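You operate a simulated robot arm through the tools that you are given. There is no shell and no other tool. Be economical: measure what you need, move in short steps, check, and stop when the job is done.

You are at the controls of a simulated robot arm. One attempt, no reset.

JOB
Gauge the black screw tip on the anvil and lay it in the tray that the display names.
Fine: park the gauge arm again; leave the other tip where it is. Set down upright: what you pick out. Where these are worked on the way, their far stop is far enough and under half their travel is too little: gauge arm.

The check looks at the end state, three seconds after you hand in, the way a careful person would. Anything else that was tipped, shoved, dropped, spilled or broken makes it a failure.

ROBOT AND FRAMES
A 7-joint arm with a two-finger parallel gripper, fixed in place. Base frame: the origin is at the foot of the arm, x ahead of it, y to its left, z up; the work surface is at about z = 0.85. Units: m, rad, N and s.
With the tool pointing down near the work surface it reaches from about 0.3 to 0.7 m from the base axis. Its first joint turns from -1.152 to 1.152 rad. Payload 1.57 kg.
The TCP is the grasp point between the finger pads, 0.03 m short of the fingertips. In the tool frame z runs along the fingers and y along their closing line. The gripper opens to 0.11 m. The fingers are 0.024 m wide and 0.012 m thick; the gripper's body (0.048 by 0.112 m) begins 0.078 m behind the TCP.
Orientation is told as [roll, pitch, yaw] about the base's x, y, z axes, in that order, counted from this pose: with the fingers straight down and closing along the base's y, the tool's x points along the base's -x, its y along +y and its z along -z.

CONTROLS
- The arm moves only by the tool play_rows. Its arguments are lists of equal length, an entry for each row: "translation": the shift along the base's x, y, z in m, a list of three; "dr": the turn, a rotation vector about the base's x, y, z in rad, a list of three; "gripper": the gripper command, from -1 (fully open) to 1 (shut), values between in proportion. In form: {"translation": [[dx, dy, dz], ...], "dr": [[ax, ay, az], ...], "gripper": [gripper, ...]}. A call has 1 to 8 rows; each row shifts and turns the commanded pose from where the row before left it. Rows are played at 5 a second. More than 0.05 m and 0.15 rad between two rows, or a gripper value outside its range, and nothing of the call is played. Where a pose cannot be reached the arm comes as near as it can. A force on the tool above 70 N (or 10 N above the force at the start of the call, whichever is more), or a blocked arm, ends the call early, and 0.2 s more pass. The fingers move at their own pace (about 0.108 m/s each) and stop on an object; they squeeze with about 22 N. The grip force told is the motor's: it shows also when the fingers shut on nothing. Time passes only in rows, and 0.2 s behind the last, so rows that do not move let the fingers close. It gives the time, the measured TCP pose, the force on the tool (base axes), the opening and the grip force at its end, in the units of the frame above (readings bear some noise), with the torque about the TCP (base axes, N m) and any sound that the robot's microphone picked up, and new pictures: "pictures" is both (left out), scene, wrist or none.
- Cameras (640 x 400 px; columns grow to the right, rows downward): "scene" is fixed at [0.1703, -0.381, 1.416]; the picture's right is [0.80, -0.60, 0.00], its down [-0.34, -0.45, -0.83] and it looks along [0.50, 0.66, -0.56] (base axes); focal length 304 px, centre (320, 200). "wrist" rides on the gripper at [0.07, 0.016, -0.141] in the tool frame; the picture's right is [-0.23, 0.97, 0.00], its down [-0.85, -0.20, -0.48] and it looks along [-0.47, -0.11, 0.88] (tool axes); focal length 222 px, centre (320, 200). There is no depth. A picture from a camera that has moved, and an enlarged one, comes with that camera's place and axes in the base frame and with its lens. The place of the scene camera against the robot may be out by one fixed shift of up to 0.018 m in any direction.
- zoom(camera, box): a new picture of the part [left, top, right, bottom] of that camera's present view, enlarged. It takes no simulated time.
- finish_job(): hands the job in; it is judged then, once.

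Work in short steps. Places have to be worked out from the pictures, the camera data and where the tool is seen: move nearer, look again, correct. Check each grasp and each placing, and mend what went wrong. You have 120 turns and 200 pictures in all, those below and enlarged ones among them. Open the gripper and draw the arm clear of the work before you hand the job in, unless the task says otherwise; then end with one line.

The tools are called after "Call:" as a command line: name --argument value ..., lists and objects as JSON in quotes. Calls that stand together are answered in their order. play_rows: Moves the arm, as the interface text tells. Its arguments: {"type":"object","properties":{"translation":{"type":"array","items":{"type":"array","items":{"type":"number"}}},"dr":{"type":"array","items":{"type":"array","items":{"type":"number"}}},"gripper":{"type":"array","items":{"type":"number"}},"pictures":{"type":"string","enum":["both","scene","wrist","none"]}},"required":["translation","dr","gripper"]} The other tools are called the same way: zoom (camera, box) takes an enlarged picture of a part of a camera's view; finish_job () hands the job in.

At the start:

```text
time: 0.0
tcp_pos: [0.4483, -0.1029, 1.2447]
tool_rot: [0.001, 0.001, -0.001]
force: [-0.5, -0.1, -0.2]
ft_torque: [-0.01, 0.0, -0.01]
gripper_width: 0.1099
finger_force: 0.0
```

scene: 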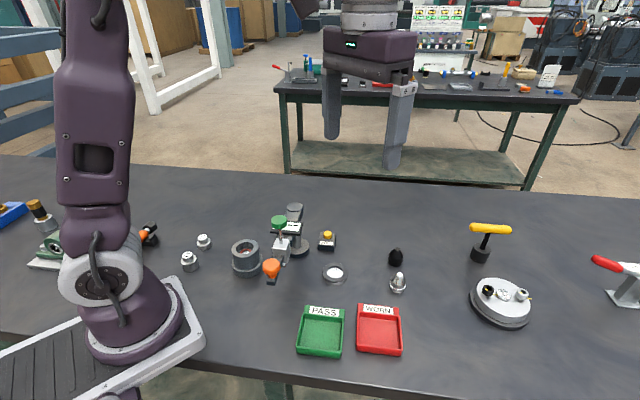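
wrist: 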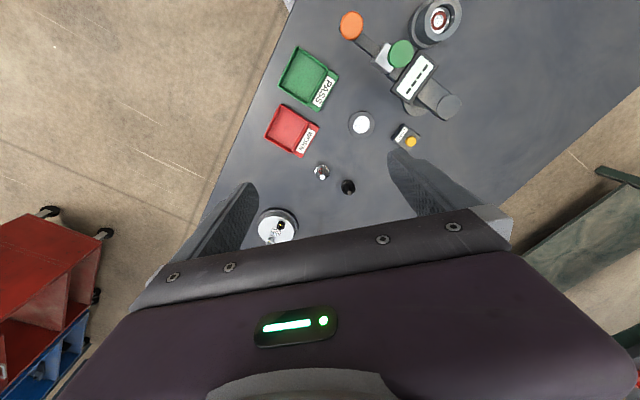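

I'll look closely at the gauge and the tips first.

Call:
zoom --camera "scene" --box '[220, 190, 420, 315]'

Call:
zoom --camera "wrist" --box '[260, 0, 480, 200]'

Call:
zoom --camera "scene" --box '[290, 230, 420, 360]'

```text
3.20 times, centred on (320, 252) of scene
camera zoom: at [0.1703, -0.381, 1.416], right [0.8, -0.6, 0.0], down [-0.34, -0.45, -0.83], along [0.5, 0.66, -0.56], focal length 974 px, centre (320, 32)
```

zoom: 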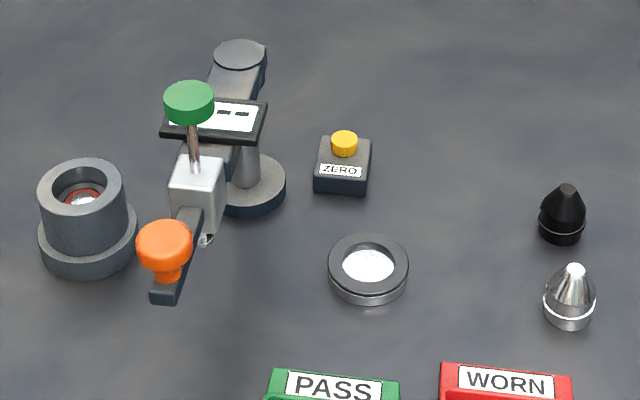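

```text
2.00 times, centred on (370, 100) of wrist
camera zoom: at [0.378, -0.0851, 1.3871], right [0.23, 0.97, 0.0], down [0.85, -0.2, 0.48], along [0.47, -0.11, -0.88], focal length 444 px, centre (220, 400)
```

zoom: 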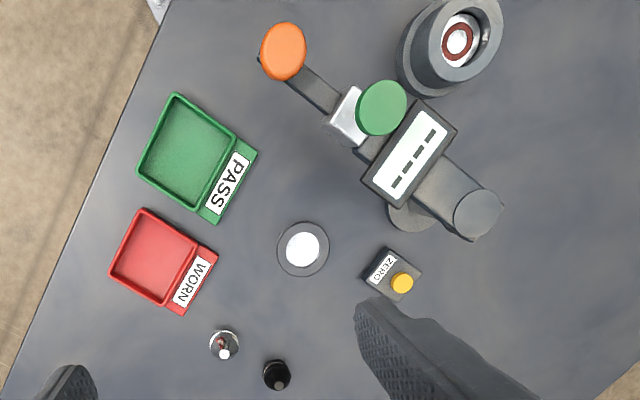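

```text
3.08 times, centred on (355, 295) of scene
camera zoom: at [0.1703, -0.381, 1.416], right [0.8, -0.6, 0.0], down [-0.34, -0.45, -0.83], along [0.5, 0.66, -0.56], focal length 937 px, centre (212, -92)
```

zoom: 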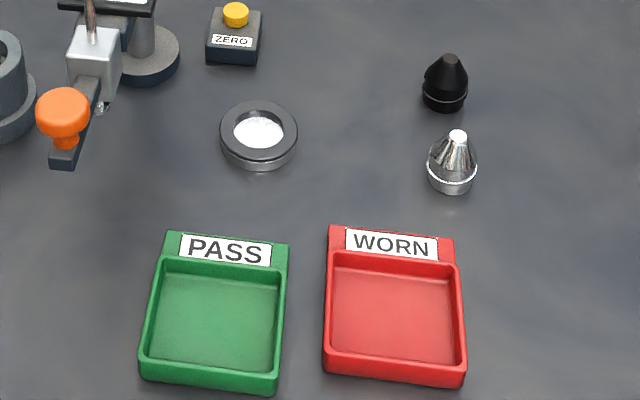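

Estimates: black tip ≈(0.638,-0.07), anvil ≈(0.49,-0.015), gauge post ≈(0.475,0.107), knob ≈(0.33,-0.025,1.0). I'll move closer, above the black tip, for better views.

Call:
play_rows --translation '[[0.04, 0.01, -0.02], [0.04, 0.01, -0.03], [0.04, 0.01, -0.04], [0.03, 0.003, -0.04], [0, 0, -0.04], [0, 0, 0]]' --dr '[[0, 0, 0], [0, 0, 0], [0, 0, 0], [0, 0, 0], [0, 0, 0], [0, 0, 0]]' --gripper '[-1, -1, -1, -1, -1, -1]'

```text
refused: row 2 steps farther than a row can; nothing moved
```

Row steps must be under 0.05 m in total length; repeating with smaller steps.

Call:
play_rows --translation '[[0.03, 0.006, -0.03], [0.03, 0.006, -0.03], [0.03, 0.006, -0.03], [0.03, 0.006, -0.03], [0.03, 0.006, -0.03], [0.02, 0.003, -0.03], [0, 0, 0]]' --dr '[[0, 0, 0], [0, 0, 0], [0, 0, 0], [0, 0, 0], [0, 0, 0], [0, 0, 0], [0, 0, 0]]' --gripper '[-1, -1, -1, -1, -1, -1, -1]'

```text
time: 1.6
tcp_pos: [0.6179, -0.0694, 1.0647]
tool_rot: [0.0, 0.0, 0.0]
force: [0.2, -0.1, 0.3]
ft_torque: [0.01, -0.01, -0.02]
gripper_width: 0.1101
finger_force: 0.0
camera wrist: at [0.5486, -0.0525, 1.2077], right [0.23, 0.97, 0.0], down [0.85, -0.2, 0.48], along [0.47, -0.11, -0.88], focal length 222 px, centre (320, 200)
```

scene: 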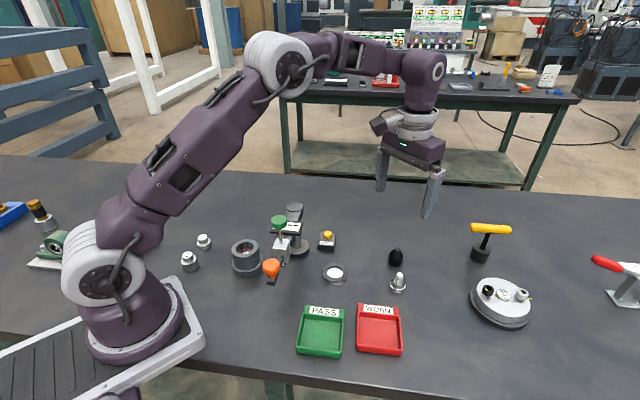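
wrist: 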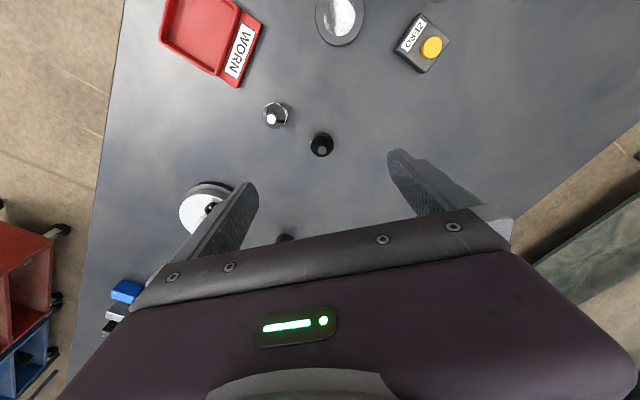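

Black tip now at about (0.636,-0.071). Zooming on tip, and anvil from both cameras.

Call:
zoom --camera "wrist" --box '[250, 90, 370, 165]'

Call:
zoom --camera "scene" --box '[310, 225, 420, 294]'

Call:
zoom --camera "scene" --box '[225, 190, 345, 290]'

```text
5.33 times, centred on (310, 128) of wrist
camera zoom: at [0.5486, -0.0525, 1.2077], right [0.23, 0.97, 0.0], down [0.85, -0.2, 0.48], along [0.47, -0.11, -0.88], focal length 1185 px, centre (373, 587)
```

zoom: 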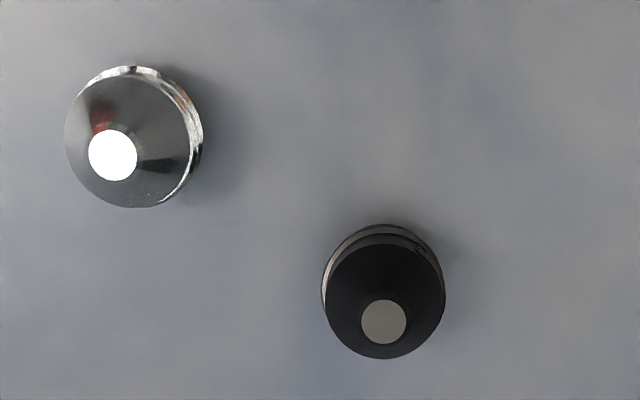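

```text
5.80 times, centred on (365, 260) of scene
camera zoom: at [0.1703, -0.381, 1.416], right [0.8, -0.6, 0.0], down [-0.34, -0.45, -0.83], along [0.5, 0.66, -0.56], focal length 1765 px, centre (59, -145)
```

zoom: 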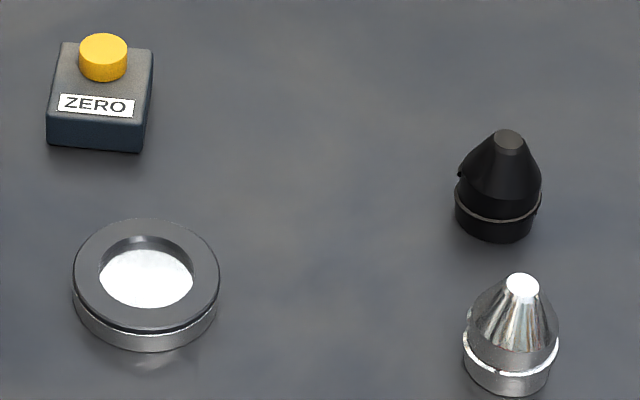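

```text
4.00 times, centred on (285, 240) of scene
camera zoom: at [0.1703, -0.381, 1.416], right [0.8, -0.6, 0.0], down [-0.34, -0.45, -0.83], along [0.5, 0.66, -0.56], focal length 1218 px, centre (460, 40)
```

zoom: 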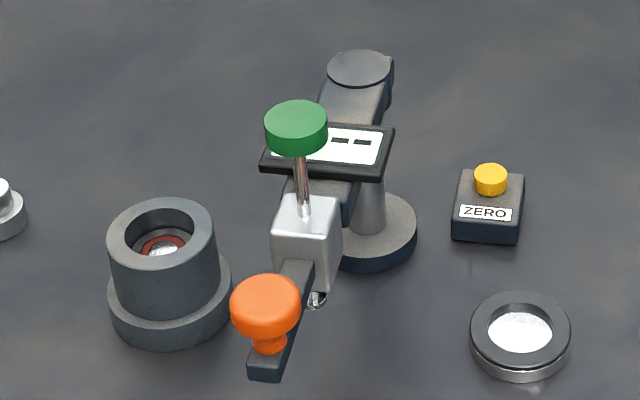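

The tip (Ø≈34 mm, ≈42 mm high) fits a shallow recess in the anvil, so precision counts and I must grip ≥10 mm above its base. I'll yaw the tool +90° so the wrist camera stays away from the gauge.

Call:
play_rows --translation '[[0.0026, -0.0002, 0], [0.0026, -0.0002, 0], [0.0026, -0.0002, 0], [0.0026, -0.0002, 0], [0.0026, -0.0002, 0], [0.0026, -0.0002, 0], [0.0026, -0.0002, 0]]' --dr '[[0, 0, 0.1428], [0, 0, 0.1428], [0, 0, 0.1428], [0, 0, 0.1428], [0, 0, 0.1428], [0, 0, 0.1428], [0, 0, 0.1428]]' --gripper '[-1, -1, -1, -1, -1, -1, -1]' --pictures "none"

Call:
play_rows --translation '[[0, 0, 0], [0, 0, 0], [0, 0, 0], [0, 0, 0], [0, 0, 0]]' --dr '[[0, 0, 0.1428], [0, 0, 0.1428], [0, 0, 0.1428], [0, 0, 0.1424], [0, 0, 0]]' --gripper '[-1, -1, -1, -1, -1]' --pictures "both"

```text
time: 3.2
tcp_pos: [0.6363, -0.0709, 1.0665]
tool_rot: [-0.001, -0.001, 0.999]
force: [0.0, 0.2, 0.0]
ft_torque: [0.01, 0.0, -0.01]
gripper_width: 0.1101
finger_force: 0.1
```

```text
time: 4.4
tcp_pos: [0.6364, -0.0708, 1.0636]
tool_rot: [0.0, -0.001, 1.572]
force: [0.2, -1.0, -1.1]
ft_torque: [-0.01, 0.01, 0.02]
gripper_width: 0.1101
finger_force: 0.1
camera wrist: at [0.6198, -0.1397, 1.207], right [-0.97, 0.23, 0.0], down [0.2, 0.86, 0.48], along [0.11, 0.47, -0.88], focal length 222 px, centre (320, 200)
```

scene: 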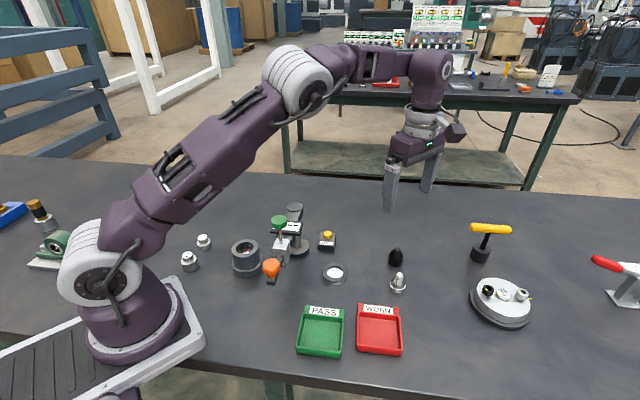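
wrist: 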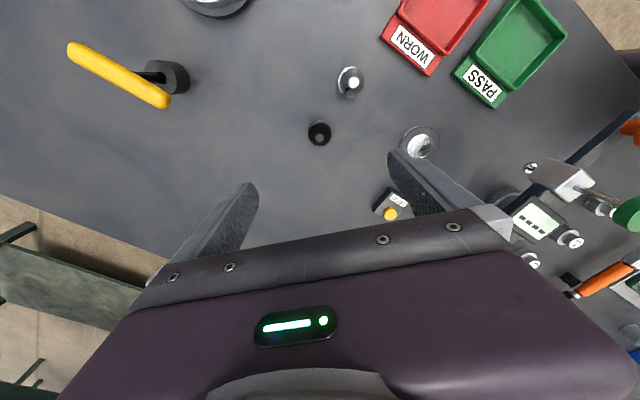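

Tip at ≈(0.637,-0.072), nearly under the TCP. Descend in two stages, looking once midway.

Call:
play_rows --translation '[[0.001, -0.001, -0.04], [0, 0, -0.04], [0, 0, -0.03], [0, 0, 0]]' --dr '[[0, 0, 0], [0, 0, 0], [0, 0, 0], [0, 0, 0]]' --gripper '[-1, -1, -1, -1]' --pictures "wrist"

Call:
zoom --camera "wrist" --box '[240, 60, 440, 185]'

```text
time: 5.4
tcp_pos: [0.6373, -0.071, 0.9542]
tool_rot: [0.002, 0.001, 1.571]
force: [-0.6, 0.8, -0.5]
ft_torque: [0.02, -0.02, 0.01]
gripper_width: 0.1101
finger_force: 0.1
camera wrist: at [0.6203, -0.1402, 1.0973], right [-0.97, 0.23, 0.0], down [0.2, 0.85, 0.48], along [0.11, 0.47, -0.88], focal length 222 px, centre (320, 200)
```

wrist: 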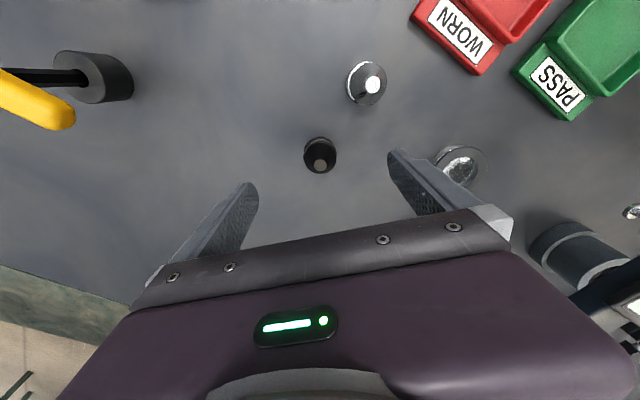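

```text
3.20 times, centred on (340, 122) of wrist
camera zoom: at [0.6203, -0.1402, 1.0973], right [-0.97, 0.23, 0.0], down [0.2, 0.85, 0.48], along [0.11, 0.47, -0.88], focal length 711 px, centre (256, 448)
```

zoom: 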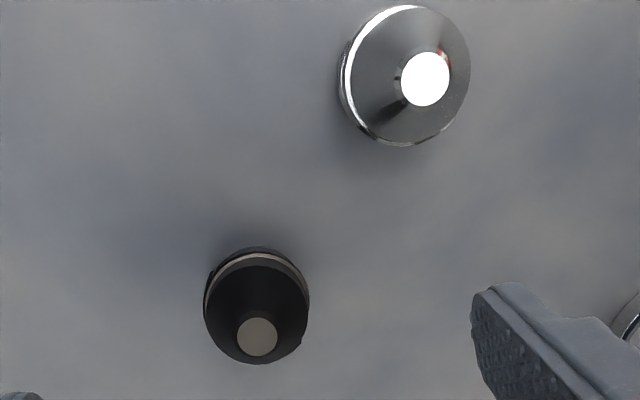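

Tip centred at ≈(0.637,-0.069). Descend to TCP z≈0.892 and close.

Call:
play_rows --translation '[[0, 0.0015, -0.03], [0, 0, -0.022], [0, 0, -0.0105], [0, 0, 0], [0, 0, 0], [0, 0, 0], [0, 0, 0], [0, 0, 0]]' --dr '[[0, 0, 0], [0, 0, 0], [0, 0, 0], [0, 0, 0], [0, 0, 0], [0, 0, 0], [0, 0, 0], [0, 0, 0]]' --gripper '[-1, -1, -1, -1, 1, 1, 1, 1]'

```text
time: 7.2
tcp_pos: [0.6382, -0.0719, 0.893]
tool_rot: [0.0, 0.0, 1.571]
force: [0.7, 0.7, -0.8]
ft_torque: [0.01, -0.03, -0.01]
gripper_width: 0.0318
finger_force: 21.9
camera wrist: at [0.6209, -0.1384, 1.0343], right [-0.97, 0.23, 0.0], down [0.2, 0.85, 0.48], along [0.11, 0.47, -0.88], focal length 222 px, centre (320, 200)
```

scene: 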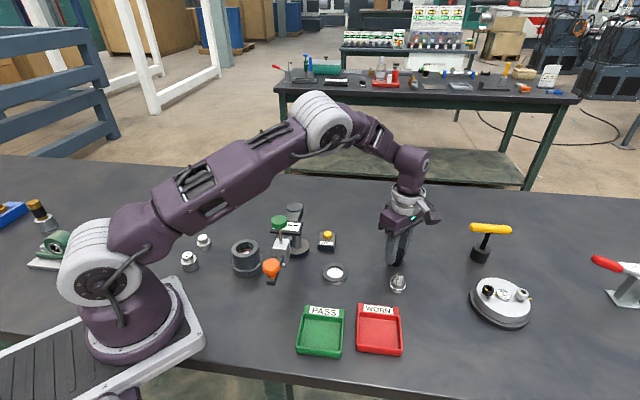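
wrist: 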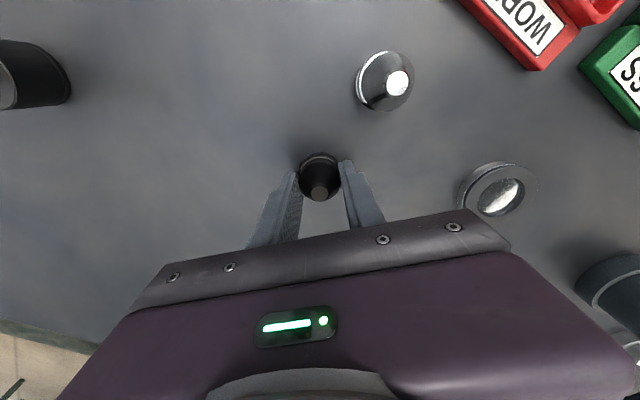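

Gripped at 31.8 mm. Lift and go look over the anvil; first a zoom for the tip-in-hand reference.

Call:
zoom --camera "wrist" --box '[270, 130, 366, 220]'

Call:
play_rows --translation '[[0, 0, 0.03], [0, 0, 0.04], [-0.03, 0.01, 0.03], [-0.04, 0.01, 0], [-0.04, 0.02, 0], [-0.036, 0.014, 0], [0, 0, 0]]' --dr '[[0, 0, 0], [0, 0, 0], [0, 0, 0], [0, 0, 0], [0, 0, 0], [0, 0, 0], [0, 0, 0]]' --gripper '[1, 1, 1, 1, 1, 1, 1]'

```text
4.44 times, centred on (318, 175) of wrist
camera zoom: at [0.6209, -0.1384, 1.0343], right [-0.97, 0.23, 0.0], down [0.2, 0.85, 0.48], along [0.11, 0.47, -0.88], focal length 987 px, centre (329, 311)
```

zoom: 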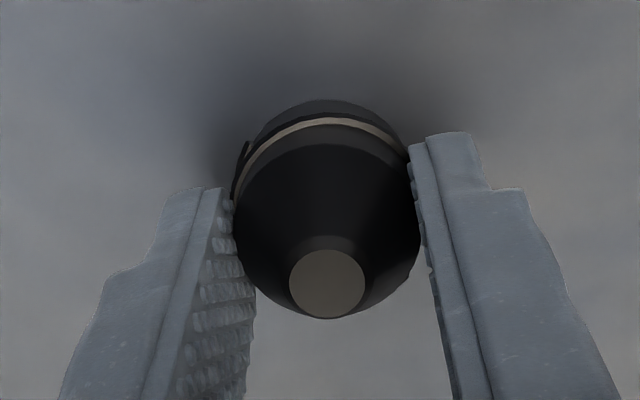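

```text
time: 8.8
tcp_pos: [0.4906, -0.0175, 0.9916]
tool_rot: [0.0, 0.0, 1.572]
force: [-0.7, 0.6, -1.3]
ft_torque: [-0.01, -0.02, -0.01]
gripper_width: 0.0315
finger_force: 21.9
camera wrist: at [0.4748, -0.0847, 1.1338], right [-0.97, 0.23, 0.0], down [0.2, 0.85, 0.48], along [0.11, 0.47, -0.88], focal length 222 px, centre (320, 200)
```

scene: 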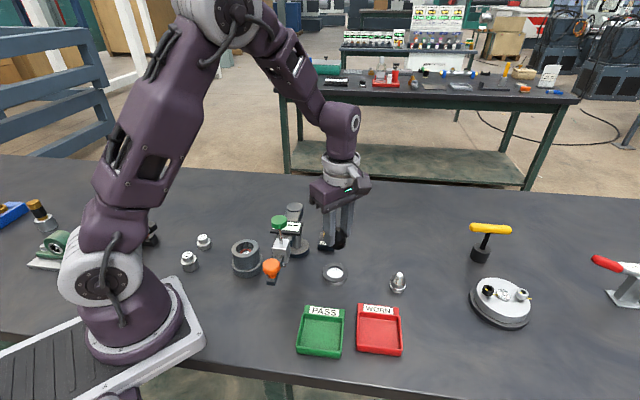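
wrist: 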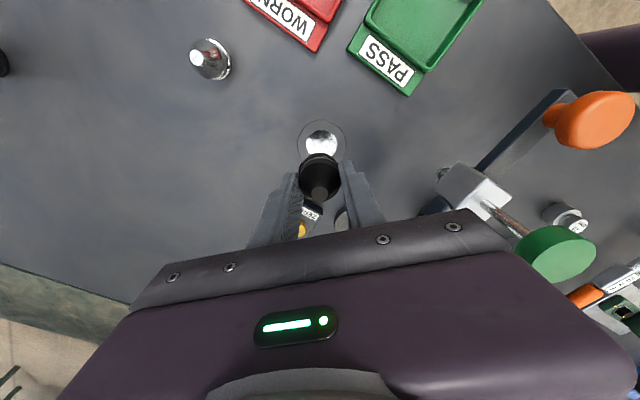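

Tip axis relative to the wrist camera is ≈(+0.017,+0.071). Now measure the anvil in this view.

Call:
zoom --camera "wrist" --box '[272, 105, 368, 165]'

Call:
zoom --camera "scene" --box '[260, 190, 370, 290]'

```text
6.67 times, centred on (320, 135) of wrist
camera zoom: at [0.4748, -0.0847, 1.1338], right [-0.97, 0.23, 0.0], down [0.2, 0.85, 0.48], along [0.11, 0.47, -0.88], focal length 1481 px, centre (320, 633)
```

zoom: 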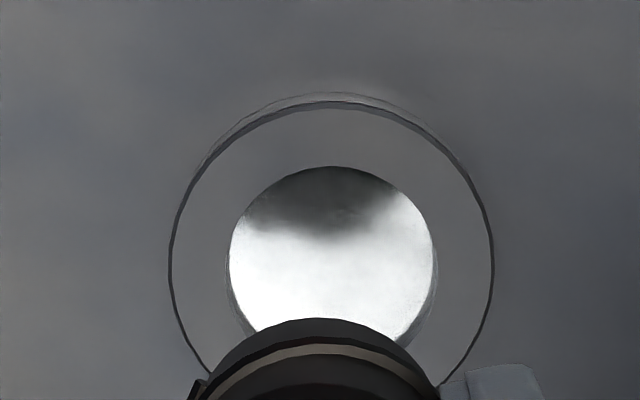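

```text
4.00 times, centred on (315, 240) of scene
camera zoom: at [0.1703, -0.381, 1.416], right [0.8, -0.6, 0.0], down [-0.34, -0.45, -0.83], along [0.5, 0.66, -0.56], focal length 1218 px, centre (340, 40)
```

zoom: 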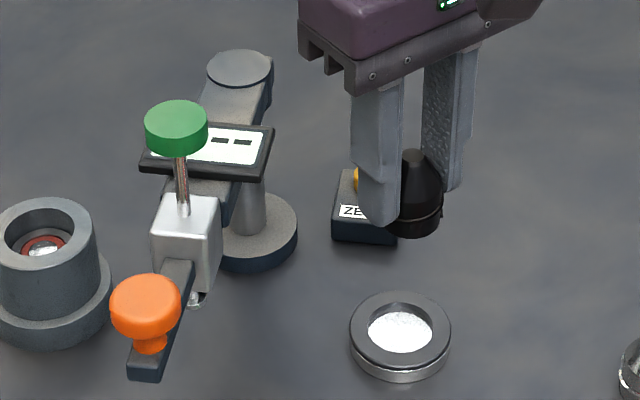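

Anvil hole is ≈37 mm vs 32 mm tip; correction ≈(-0.003,-0.001). Apply and lower to ~2 cm above the rim, then look.

Call:
play_rows --translation '[[-0.0028, -0.0013, -0.02], [0, 0, -0.02], [0, 0, -0.02], [0, 0, 0]]' --dr '[[0, 0, 0], [0, 0, 0], [0, 0, 0], [0, 0, 0]]' --gripper '[1, 1, 1, 1]' --pictures "none"

Call:
zoom --camera "wrist" --box '[256, 105, 384, 225]'

Call:
zoom --camera "scene" --box '[290, 210, 380, 290]'

```text
time: 9.8
tcp_pos: [0.4894, -0.0179, 0.931]
tool_rot: [0.0, -0.001, 1.57]
force: [-0.3, -0.9, -2.2]
ft_torque: [0.0, 0.01, 0.0]
gripper_width: 0.0316
finger_force: 21.7
```

```text
3.33 times, centred on (320, 165) of wrist
camera zoom: at [0.4722, -0.086, 1.0744], right [-0.97, 0.23, 0.0], down [0.2, 0.85, 0.48], along [0.11, 0.47, -0.88], focal length 740 px, centre (320, 317)
```

zoom: 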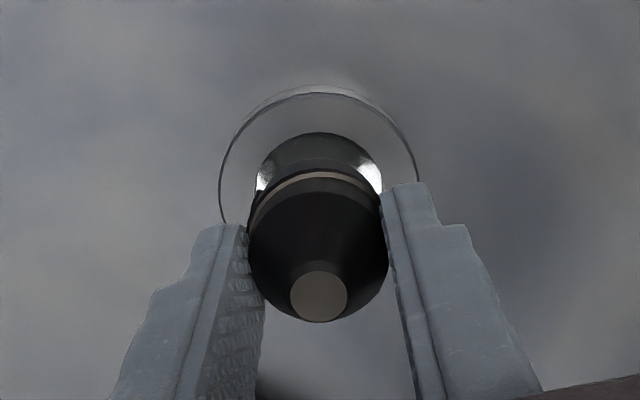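

```text
5.00 times, centred on (335, 250) of scene
camera zoom: at [0.1703, -0.381, 1.416], right [0.8, -0.6, 0.0], down [-0.34, -0.45, -0.83], along [0.5, 0.66, -0.56], focal length 1522 px, centre (245, -50)
```

zoom: 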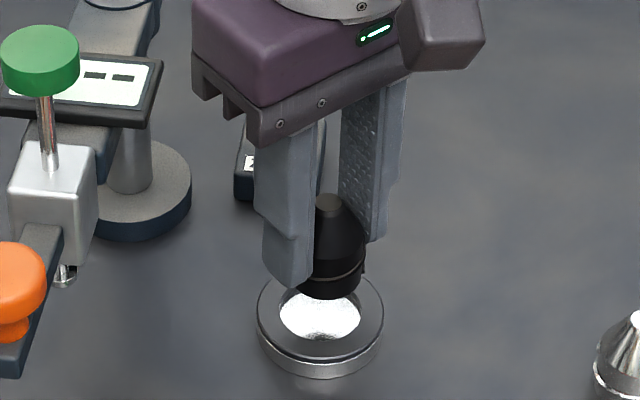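

Wrist view says aligned within 1 mm; scene view hints at an offset. Zoom closer to resolve.

Call:
zoom --camera "scene" --box '[335, 244, 375, 290]'

Call:
zoom --camera "scene" --box '[318, 240, 372, 290]'

Call:
zoom --camera "wrist" --box '[290, 118, 350, 158]'

```text
8.70 times, centred on (355, 267) of scene
camera zoom: at [0.1703, -0.381, 1.416], right [0.8, -0.6, 0.0], down [-0.34, -0.45, -0.83], along [0.5, 0.66, -0.56], focal length 2647 px, centre (16, -383)
```

zoom: 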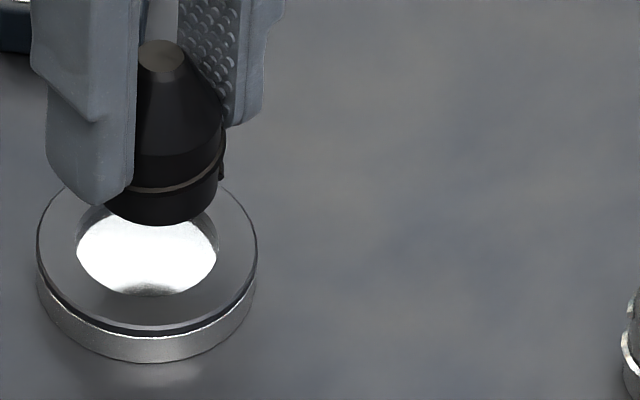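

```text
8.00 times, centred on (345, 265) of scene
camera zoom: at [0.1703, -0.381, 1.416], right [0.8, -0.6, 0.0], down [-0.34, -0.45, -0.83], along [0.5, 0.66, -0.56], focal length 2436 px, centre (120, -320)
```

zoom: 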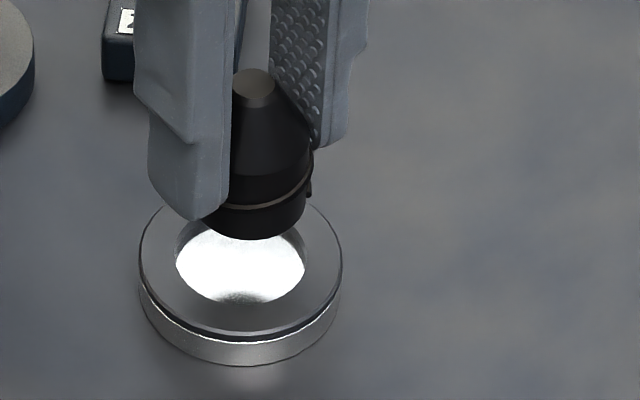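

```text
10.00 times, centred on (320, 138) of wrist
camera zoom: at [0.4722, -0.086, 1.0744], right [-0.97, 0.23, 0.0], down [0.2, 0.85, 0.48], along [0.11, 0.47, -0.88], focal length 2221 px, centre (320, 820)
```

zoom: 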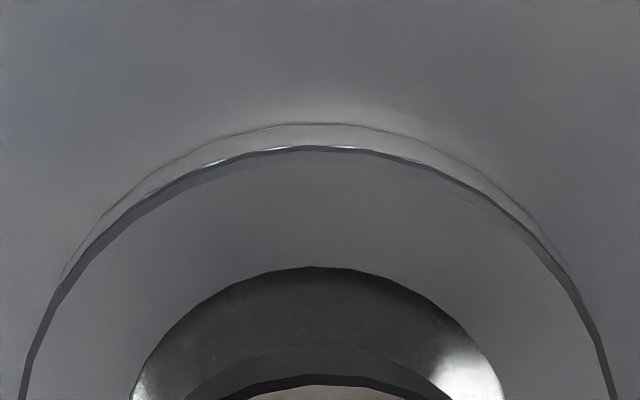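

Estimates differ by at most ~2–3 mm. I'll lower to just above the rim, where parallax nearly vanishes, and compare again.

Call:
play_rows --translation '[[0, 0.0005, -0.008], [0, 0, -0.006], [0, 0, 0]]' --dr '[[0, 0, 0], [0, 0, 0], [0, 0, 0]]' --gripper '[1, 1, 1]' --pictures "none"

Call:
zoom --camera "scene" --box '[308, 240, 362, 290]'

Call:
zoom --camera "wrist" --box '[276, 125, 364, 180]'

```text
time: 10.6
tcp_pos: [0.4884, -0.017, 0.9174]
tool_rot: [-0.001, -0.002, 1.572]
force: [-1.0, -0.1, -2.0]
ft_torque: [0.01, 0.03, -0.01]
gripper_width: 0.0318
finger_force: 21.9
```

```text
8.00 times, centred on (335, 265) of scene
camera zoom: at [0.1703, -0.381, 1.416], right [0.8, -0.6, 0.0], down [-0.34, -0.45, -0.83], along [0.5, 0.66, -0.56], focal length 2436 px, centre (200, -320)
```

zoom: 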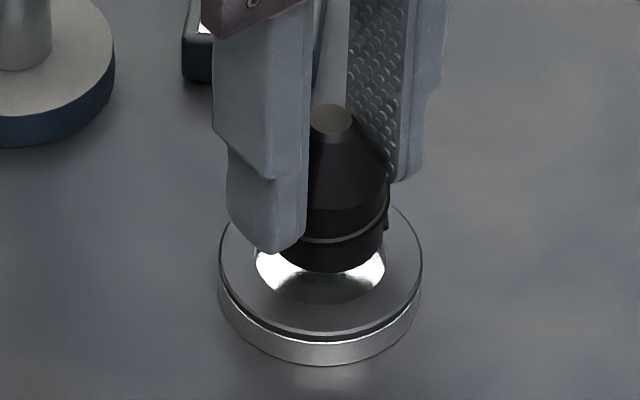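

```text
7.27 times, centred on (320, 152) of wrist
camera zoom: at [0.4721, -0.0855, 1.0606], right [-0.97, 0.23, 0.0], down [0.2, 0.85, 0.48], along [0.11, 0.47, -0.88], focal length 1615 px, centre (320, 546)
```

zoom: 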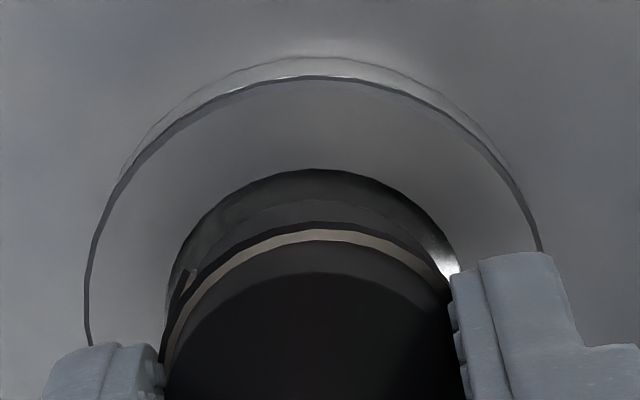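

Combining both views: tip is probably ≈1 mm too far +x and ≈2 mm too far −y. Correct and recheck, slightly lower.

Call:
play_rows --translation '[[-0.001, 0.0022, 0], [0, 0, -0.003], [0, 0, 0]]' --dr '[[0, 0, 0], [0, 0, 0], [0, 0, 0]]' --gripper '[1, 1, 1]' --pictures "none"

Call:
zoom --camera "scene" --box '[308, 240, 362, 290]'

Call:
zoom --camera "wrist" --box '[276, 125, 364, 180]'

```text
time: 11.4
tcp_pos: [0.4869, -0.015, 0.9154]
tool_rot: [0.0, -0.001, 1.572]
force: [0.9, -0.2, -2.3]
ft_torque: [-0.02, 0.01, 0.01]
gripper_width: 0.0317
finger_force: 22.1
```

```text
8.00 times, centred on (335, 265) of scene
camera zoom: at [0.1703, -0.381, 1.416], right [0.8, -0.6, 0.0], down [-0.34, -0.45, -0.83], along [0.5, 0.66, -0.56], focal length 2436 px, centre (200, -320)
```

zoom: 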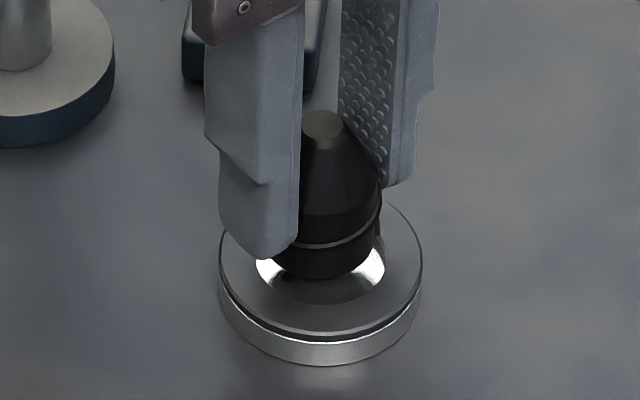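

```text
7.27 times, centred on (320, 152) of wrist
camera zoom: at [0.4708, -0.0835, 1.0576], right [-0.97, 0.23, 0.0], down [0.2, 0.85, 0.48], along [0.11, 0.47, -0.88], focal length 1615 px, centre (320, 546)
```

zoom: 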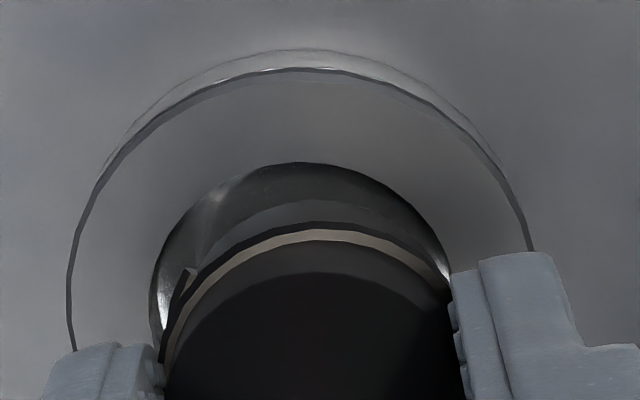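

Nearly centred. Small tweak (+0.0008 x, +0.0005 y), then descend gently toward the recess watching the force.

Call:
play_rows --translation '[[0.0008, 0.0005, -0.002], [0, 0, -0.002], [0, 0, -0.002], [0, 0, -0.002], [0, 0, 0]]' --dr '[[0, 0, 0], [0, 0, 0], [0, 0, 0], [0, 0, 0], [0, 0, 0]]' --gripper '[1, 1, 1, 1, 1]' --pictures "none"

Call:
zoom --camera "scene" --box '[308, 240, 362, 290]'

Call:
zoom --camera "wrist" --box '[276, 125, 364, 180]'

```text
time: 12.6
tcp_pos: [0.4879, -0.0136, 0.9067]
tool_rot: [-0.001, 0.001, 1.569]
force: [0.3, -1.1, -1.5]
ft_torque: [-0.01, 0.0, 0.02]
gripper_width: 0.0313
finger_force: 21.9
```

```text
8.00 times, centred on (335, 265) of scene
camera zoom: at [0.1703, -0.381, 1.416], right [0.8, -0.6, 0.0], down [-0.34, -0.45, -0.83], along [0.5, 0.66, -0.56], focal length 2436 px, centre (200, -320)
```

zoom: 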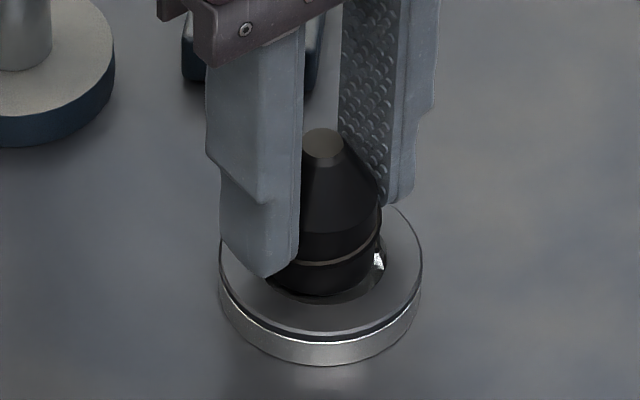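

```text
7.27 times, centred on (320, 152) of wrist
camera zoom: at [0.4718, -0.0829, 1.0494], right [-0.97, 0.23, 0.0], down [0.2, 0.85, 0.48], along [0.11, 0.47, -0.88], focal length 1615 px, centre (320, 546)
```

zoom: 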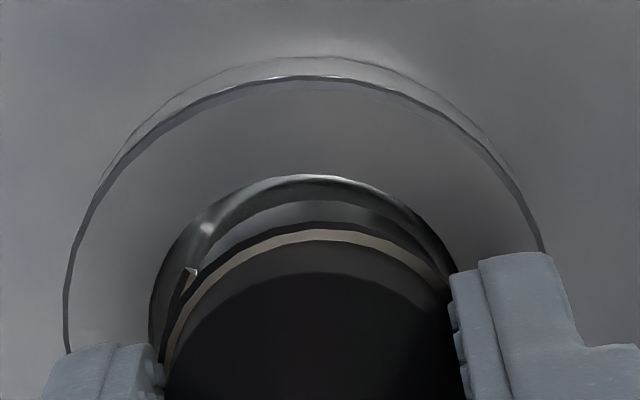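

Tip enters the hole; still force-free. Nudge +x a bit and go down further.

Call:
play_rows --translation '[[0.0008, 0, 0], [0, 0, -0.002], [0, 0, -0.002], [0, 0, 0]]' --dr '[[0, 0, 0], [0, 0, 0], [0, 0, 0], [0, 0, 0]]' --gripper '[1, 1, 1, 1]' --pictures "none"

Call:
zoom --camera "scene" --box '[308, 240, 362, 290]'

Call:
zoom --camera "wrist" --box '[276, 125, 364, 180]'

```text
time: 13.6
tcp_pos: [0.4899, -0.0139, 0.9031]
tool_rot: [0.0, 0.001, 1.57]
force: [-0.7, 0.0, -2.2]
ft_torque: [0.02, 0.02, 0.03]
gripper_width: 0.0315
finger_force: 21.7
```

```text
8.00 times, centred on (335, 265) of scene
camera zoom: at [0.1703, -0.381, 1.416], right [0.8, -0.6, 0.0], down [-0.34, -0.45, -0.83], along [0.5, 0.66, -0.56], focal length 2436 px, centre (200, -320)
```

zoom: 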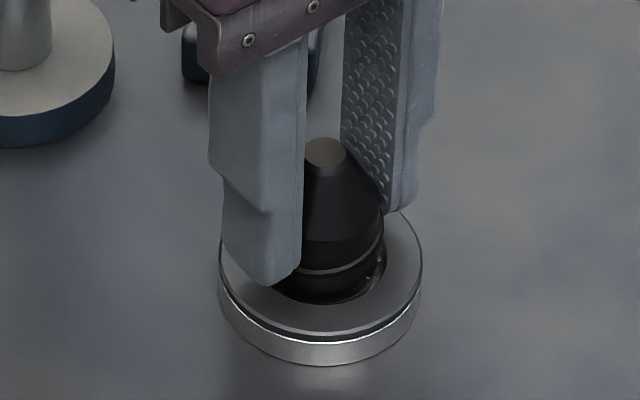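

```text
7.27 times, centred on (320, 152) of wrist
camera zoom: at [0.4727, -0.083, 1.0454], right [-0.97, 0.23, 0.0], down [0.2, 0.86, 0.48], along [0.11, 0.47, -0.88], focal length 1615 px, centre (320, 546)
```

zoom: 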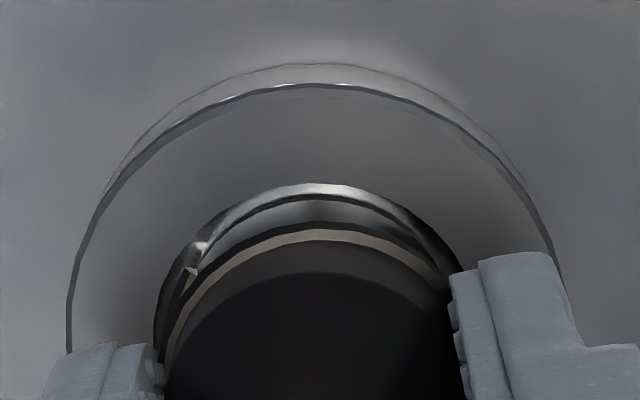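

Tip is in the recess. Continue down 1 mm at a time until the floor is felt.

Call:
play_rows --translation '[[0, 0, -0.001], [0, 0, -0.001], [0, 0, -0.001], [0, 0, 0]]' --dr '[[0, 0, 0], [0, 0, 0], [0, 0, 0], [0, 0, 0]]' --gripper '[1, 1, 1, 1]' --pictures "none"

Call:
zoom --camera "scene" --box '[308, 240, 362, 290]'

```text
time: 14.6
tcp_pos: [0.4892, -0.014, 0.8999]
tool_rot: [-0.003, -0.001, 1.571]
force: [0.9, 0.6, 17.6]
ft_torque: [-0.04, 0.05, 0.02]
gripper_width: 0.0321
finger_force: 21.8
```

```text
8.00 times, centred on (335, 265) of scene
camera zoom: at [0.17, -0.381, 1.416], right [0.8, -0.6, 0.0], down [-0.34, -0.45, -0.83], along [0.5, 0.66, -0.56], focal length 2436 px, centre (200, -320)
```

zoom: 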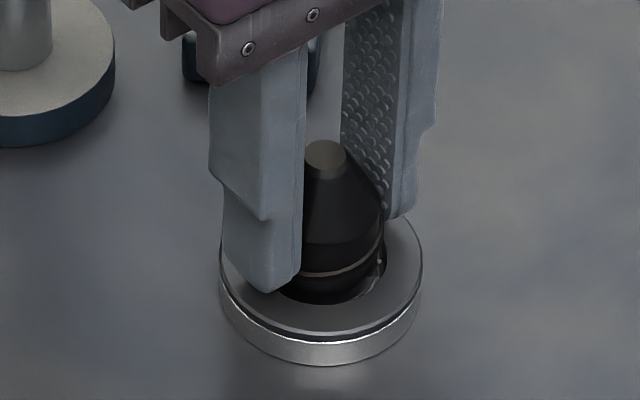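

Floor felt (17.6 N), tip seated. Ease up slightly, open moderately and lift.

Call:
play_rows --translation '[[0, 0, 0.001], [0, 0, 0], [0, 0, 0], [0, 0, 0.03], [0, 0, 0.04], [0, 0, 0.04], [0, -0.03, 0.03], [0, 0, 0]]' --dr '[[0, 0, 0], [0, 0, 0], [0, 0, 0], [0, 0, 0], [0, 0, 0], [0, 0, 0], [0, 0, 0], [0, 0, 0]]' --gripper '[1, 0.1, 0.1, 0.1, 0.1, 0.1, 0.1, 0.1]'

Call:
zoom --camera "scene" --box '[260, 190, 370, 290]'

```text
time: 16.4
tcp_pos: [0.4883, -0.0453, 1.0426]
tool_rot: [0.0, 0.001, 1.572]
force: [-0.4, 0.6, 0.0]
ft_torque: [0.01, -0.01, 0.0]
gripper_width: 0.0495
finger_force: 0.1
camera wrist: at [0.4716, -0.1137, 1.1838], right [-0.97, 0.23, 0.0], down [0.2, 0.85, 0.48], along [0.11, 0.47, -0.88], focal length 222 px, centre (320, 200)
```

scene: 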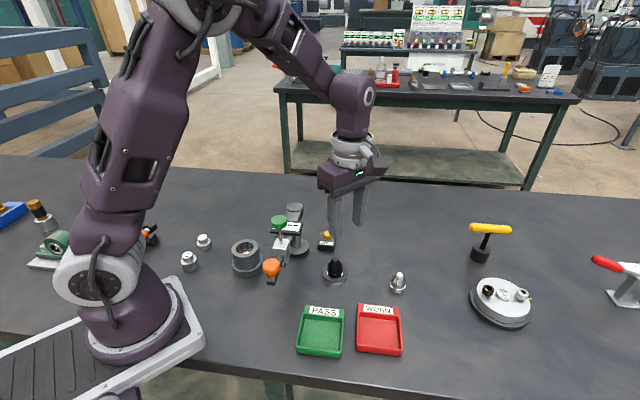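
wrist: 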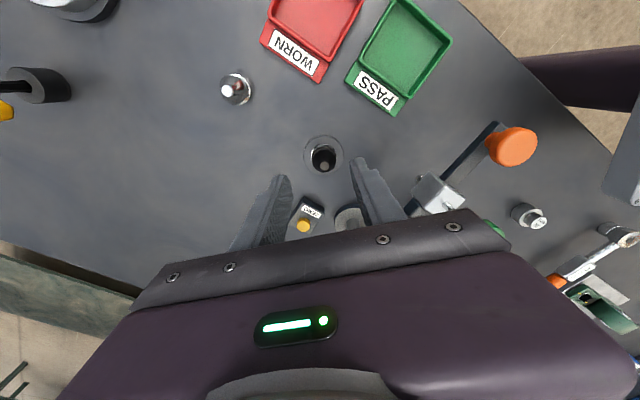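

```text
4.00 times, centred on (315, 240) of scene
camera zoom: at [0.1703, -0.381, 1.416], right [0.8, -0.6, 0.0], down [-0.34, -0.45, -0.83], along [0.5, 0.66, -0.56], focal length 1218 px, centre (340, 40)
```

zoom: 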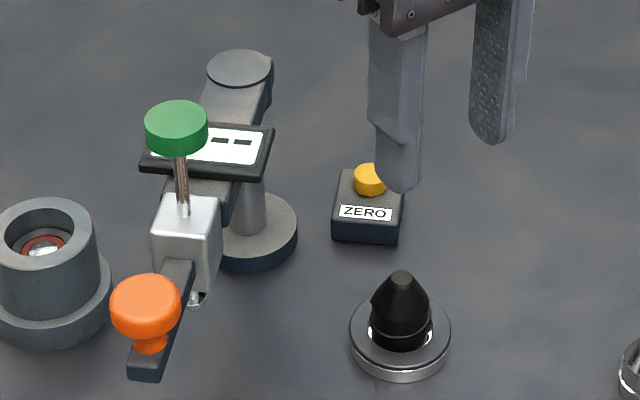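

Tip stands upright on the anvil. Gauge: pivot ≈(0.466,0.110), knob ≈(0.326,-0.027,0.998) at radius 0.196, angle ≈224°; anvil direction ≈280°. I'll rise and go above the knob with the fingers straddling tangentially (yaw 0.733).

Call:
play_rows --translation '[[0, 0, 0.045], [0, 0, 0.045], [-0.027, 0.003, 0], [-0.027, 0.003, 0], [-0.027, 0.003, 0], [-0.027, 0.003, 0], [-0.027, 0.003, 0], [-0.027, 0.003, 0]]' --dr '[[0, 0, 0], [0, 0, 0], [0, 0, -0.131], [0, 0, -0.131], [0, 0, -0.131], [0, 0, -0.131], [0, 0, -0.131], [0, 0, -0.131]]' --gripper '[-0.27, -0.27, -0.27, -0.27, -0.27, -0.27, -0.27, -0.27]'

Call:
zoom --camera "wrist" --box '[220, 60, 420, 240]'

```text
time: 18.2
tcp_pos: [0.3271, -0.0273, 1.1317]
tool_rot: [0.0, 0.0, 0.781]
force: [-0.3, 1.3, 0.7]
ft_torque: [0.01, 0.0, -0.01]
gripper_width: 0.0699
finger_force: 0.1
camera wrist: at [0.266, -0.0632, 1.2735], right [-0.52, 0.85, 0.0], down [0.75, 0.46, 0.48], along [0.41, 0.25, -0.88], focal length 222 px, centre (320, 200)
```

scene: 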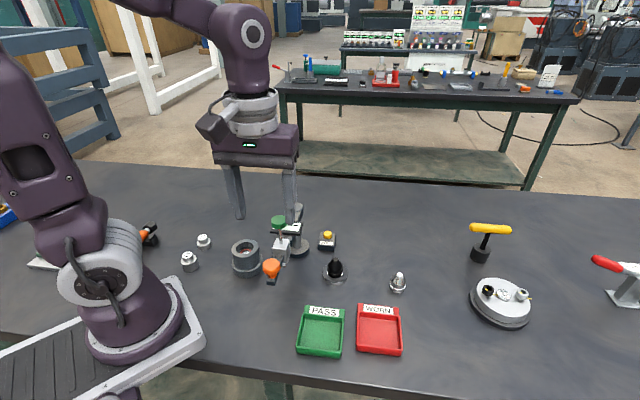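
wrist: 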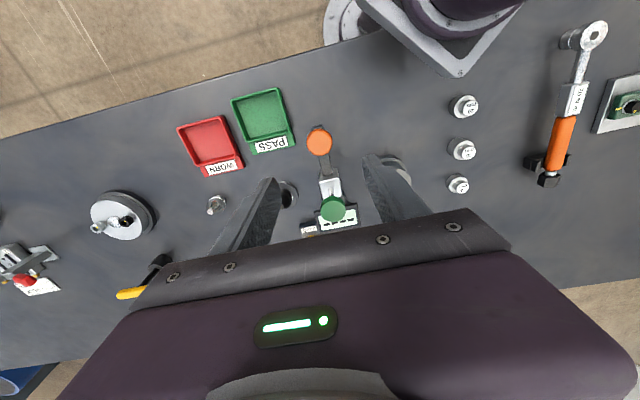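

```text
2.22 times, centred on (320, 150) of wrist
camera zoom: at [0.266, -0.0632, 1.2735], right [-0.52, 0.85, 0.0], down [0.75, 0.46, 0.48], along [0.41, 0.25, -0.88], focal length 494 px, centre (320, 311)
```

zoom: 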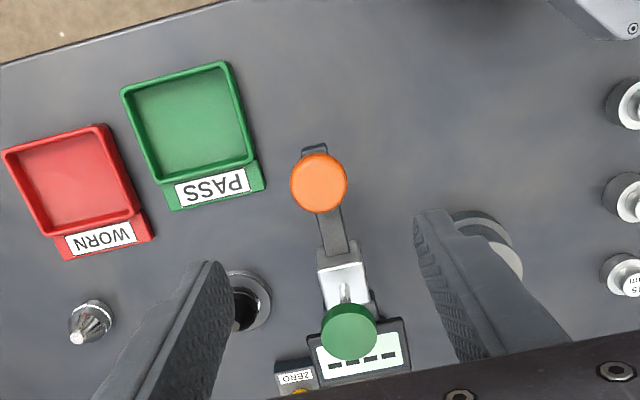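

Knob confirmed at ≈(0.325,-0.028), TCP right above. Descend so the pads straddle the cap, in two stages.

Call:
play_rows --translation '[[-0.001, 0, -0.03], [0, 0, -0.03], [0, 0, -0.02], [0, 0, -0.02], [0, 0, 0]]' --dr '[[0, 0, 0], [0, 0, 0], [0, 0, 0], [0, 0, 0], [0, 0, 0]]' --gripper '[-0.27, -0.27, -0.27, -0.27, -0.27]' --pictures "wrist"

Call:
zoom --camera "scene" --box '[210, 170, 340, 290]'

```text
time: 19.4
tcp_pos: [0.3264, -0.0273, 1.0319]
tool_rot: [-0.001, -0.001, 0.784]
force: [0.4, 0.0, 0.2]
ft_torque: [-0.01, 0.01, -0.01]
gripper_width: 0.07
finger_force: 0.1
camera wrist: at [0.2658, -0.0639, 1.1735], right [-0.53, 0.85, 0.0], down [0.75, 0.46, 0.48], along [0.41, 0.25, -0.88], focal length 222 px, centre (320, 200)
```

wrist: 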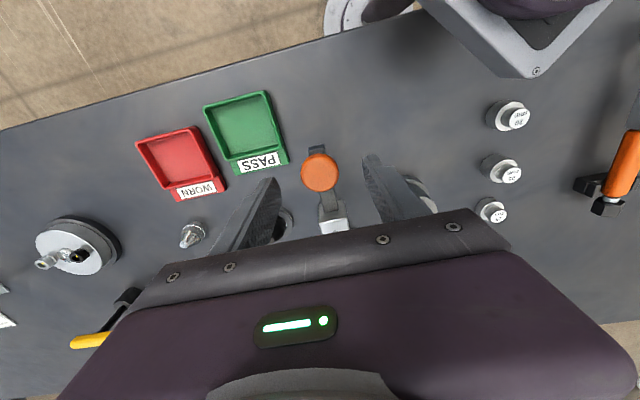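

```text
3.33 times, centred on (275, 230) of scene
camera zoom: at [0.1703, -0.381, 1.416], right [0.8, -0.6, 0.0], down [-0.34, -0.45, -0.83], along [0.5, 0.66, -0.56], focal length 1015 px, centre (470, 100)
```

zoom: 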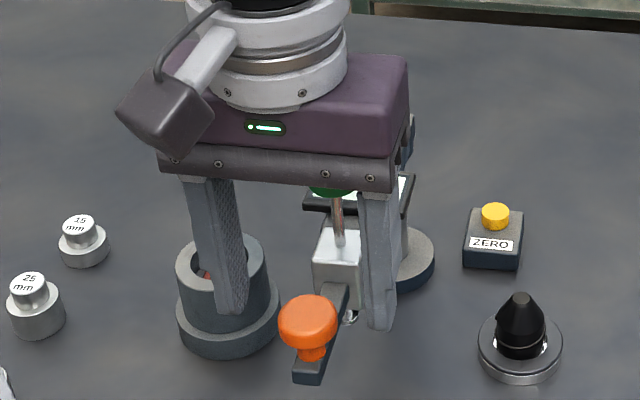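

Fingers bracket the knob exactly. Lower 20 mm, close to a loose cage (~40 mm) and begin the swing along the arc about the pivot.

Call:
play_rows --translation '[[0, 0, -0.02], [0, 0, 0], [0, 0, 0]]' --dr '[[0, 0, 0], [0, 0, 0], [0, 0, 0]]' --gripper '[-0.27, 0.27, 0.27]' --pictures "wrist"

Call:
zoom --camera "scene" --box '[210, 170, 340, 290]'

```text
time: 20.2
tcp_pos: [0.3258, -0.0265, 1.0112]
tool_rot: [0.002, -0.001, 0.784]
force: [-0.4, 0.3, 0.1]
ft_torque: [0.02, 0.03, 0.01]
gripper_width: 0.0401
finger_force: 0.0
camera wrist: at [0.2657, -0.0635, 1.1535], right [-0.53, 0.85, 0.0], down [0.75, 0.46, 0.48], along [0.41, 0.25, -0.88], focal length 222 px, centre (320, 200)
```

wrist: 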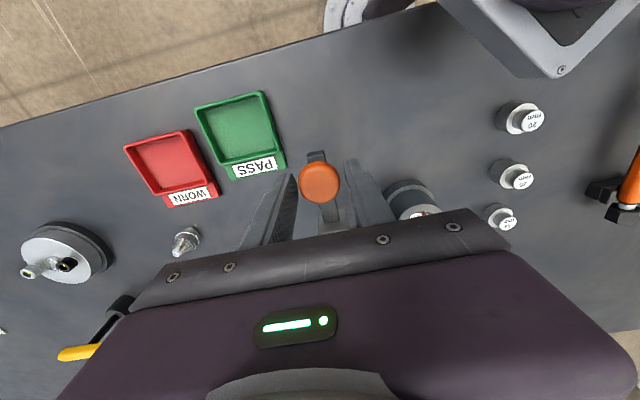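

```text
3.33 times, centred on (275, 230) of scene
camera zoom: at [0.1703, -0.381, 1.416], right [0.8, -0.6, 0.0], down [-0.34, -0.45, -0.83], along [0.5, 0.66, -0.56], focal length 1015 px, centre (470, 100)
```

zoom: 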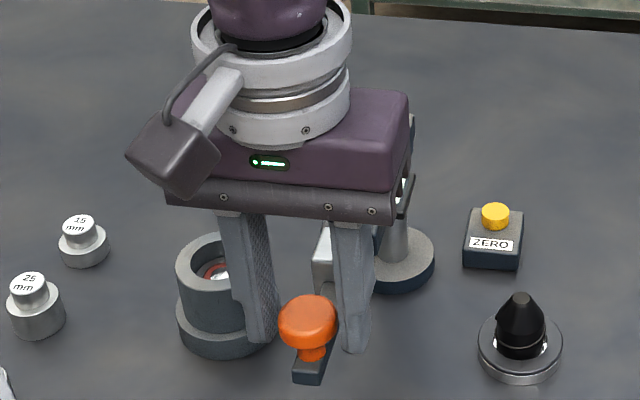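

Knob is caged. Swing the first five steps.

Call:
play_rows --translation '[[0.0177, -0.016, 0], [0.0196, -0.0137, 0], [0.0211, -0.0112, 0], [0.0223, -0.0085, 0], [0.0232, -0.0058, 0], [0, 0, 0]]' --dr '[[0, 0, 0.1222], [0, 0, 0.1222], [0, 0, 0.1222], [0, 0, 0.1222], [0, 0, 0.1222], [0, 0, 0]]' --gripper '[0.27, 0.27, 0.27, 0.27, 0.27, 0.27]'

Call:
zoom --camera "scene" --box '[240, 170, 390, 300]'

```text
time: 21.6
tcp_pos: [0.4284, -0.0807, 1.0117]
tool_rot: [0.001, 0.0, 1.397]
force: [-0.1, 0.0, -0.9]
ft_torque: [0.02, 0.0, 0.02]
gripper_width: 0.0404
finger_force: 0.1
camera wrist: at [0.4016, -0.1464, 1.1535], right [-0.92, 0.39, 0.0], down [0.35, 0.81, 0.48], along [0.19, 0.44, -0.88], focal length 222 px, centre (320, 200)
```

scene: 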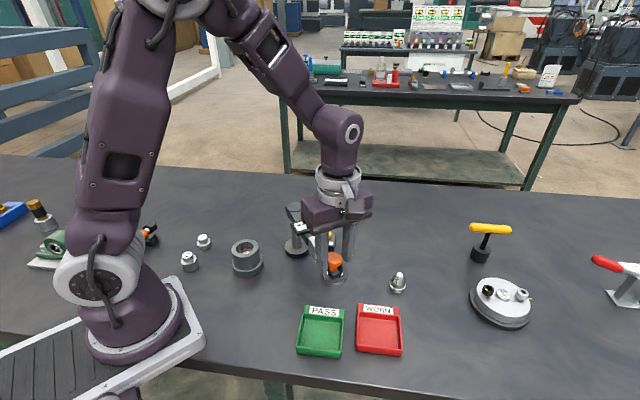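
wrist: 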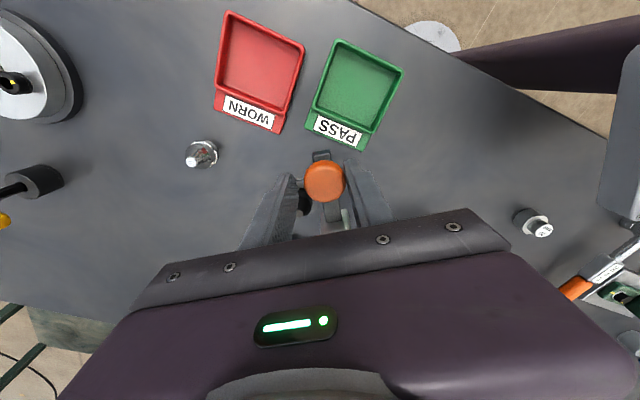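

```text
3.08 times, centred on (315, 235) of scene
camera zoom: at [0.1703, -0.381, 1.416], right [0.8, -0.6, 0.0], down [-0.34, -0.45, -0.83], along [0.5, 0.66, -0.56], focal length 937 px, centre (335, 92)
```

zoom: 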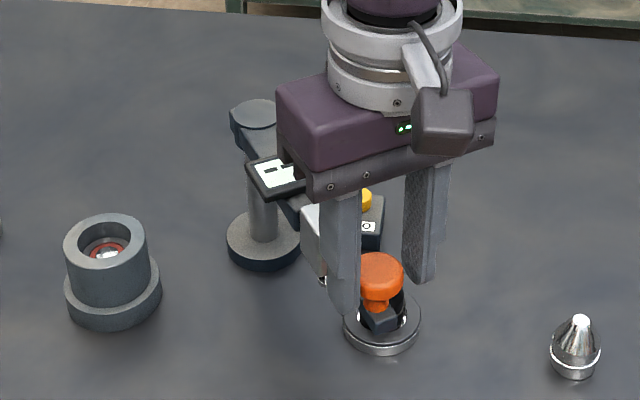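

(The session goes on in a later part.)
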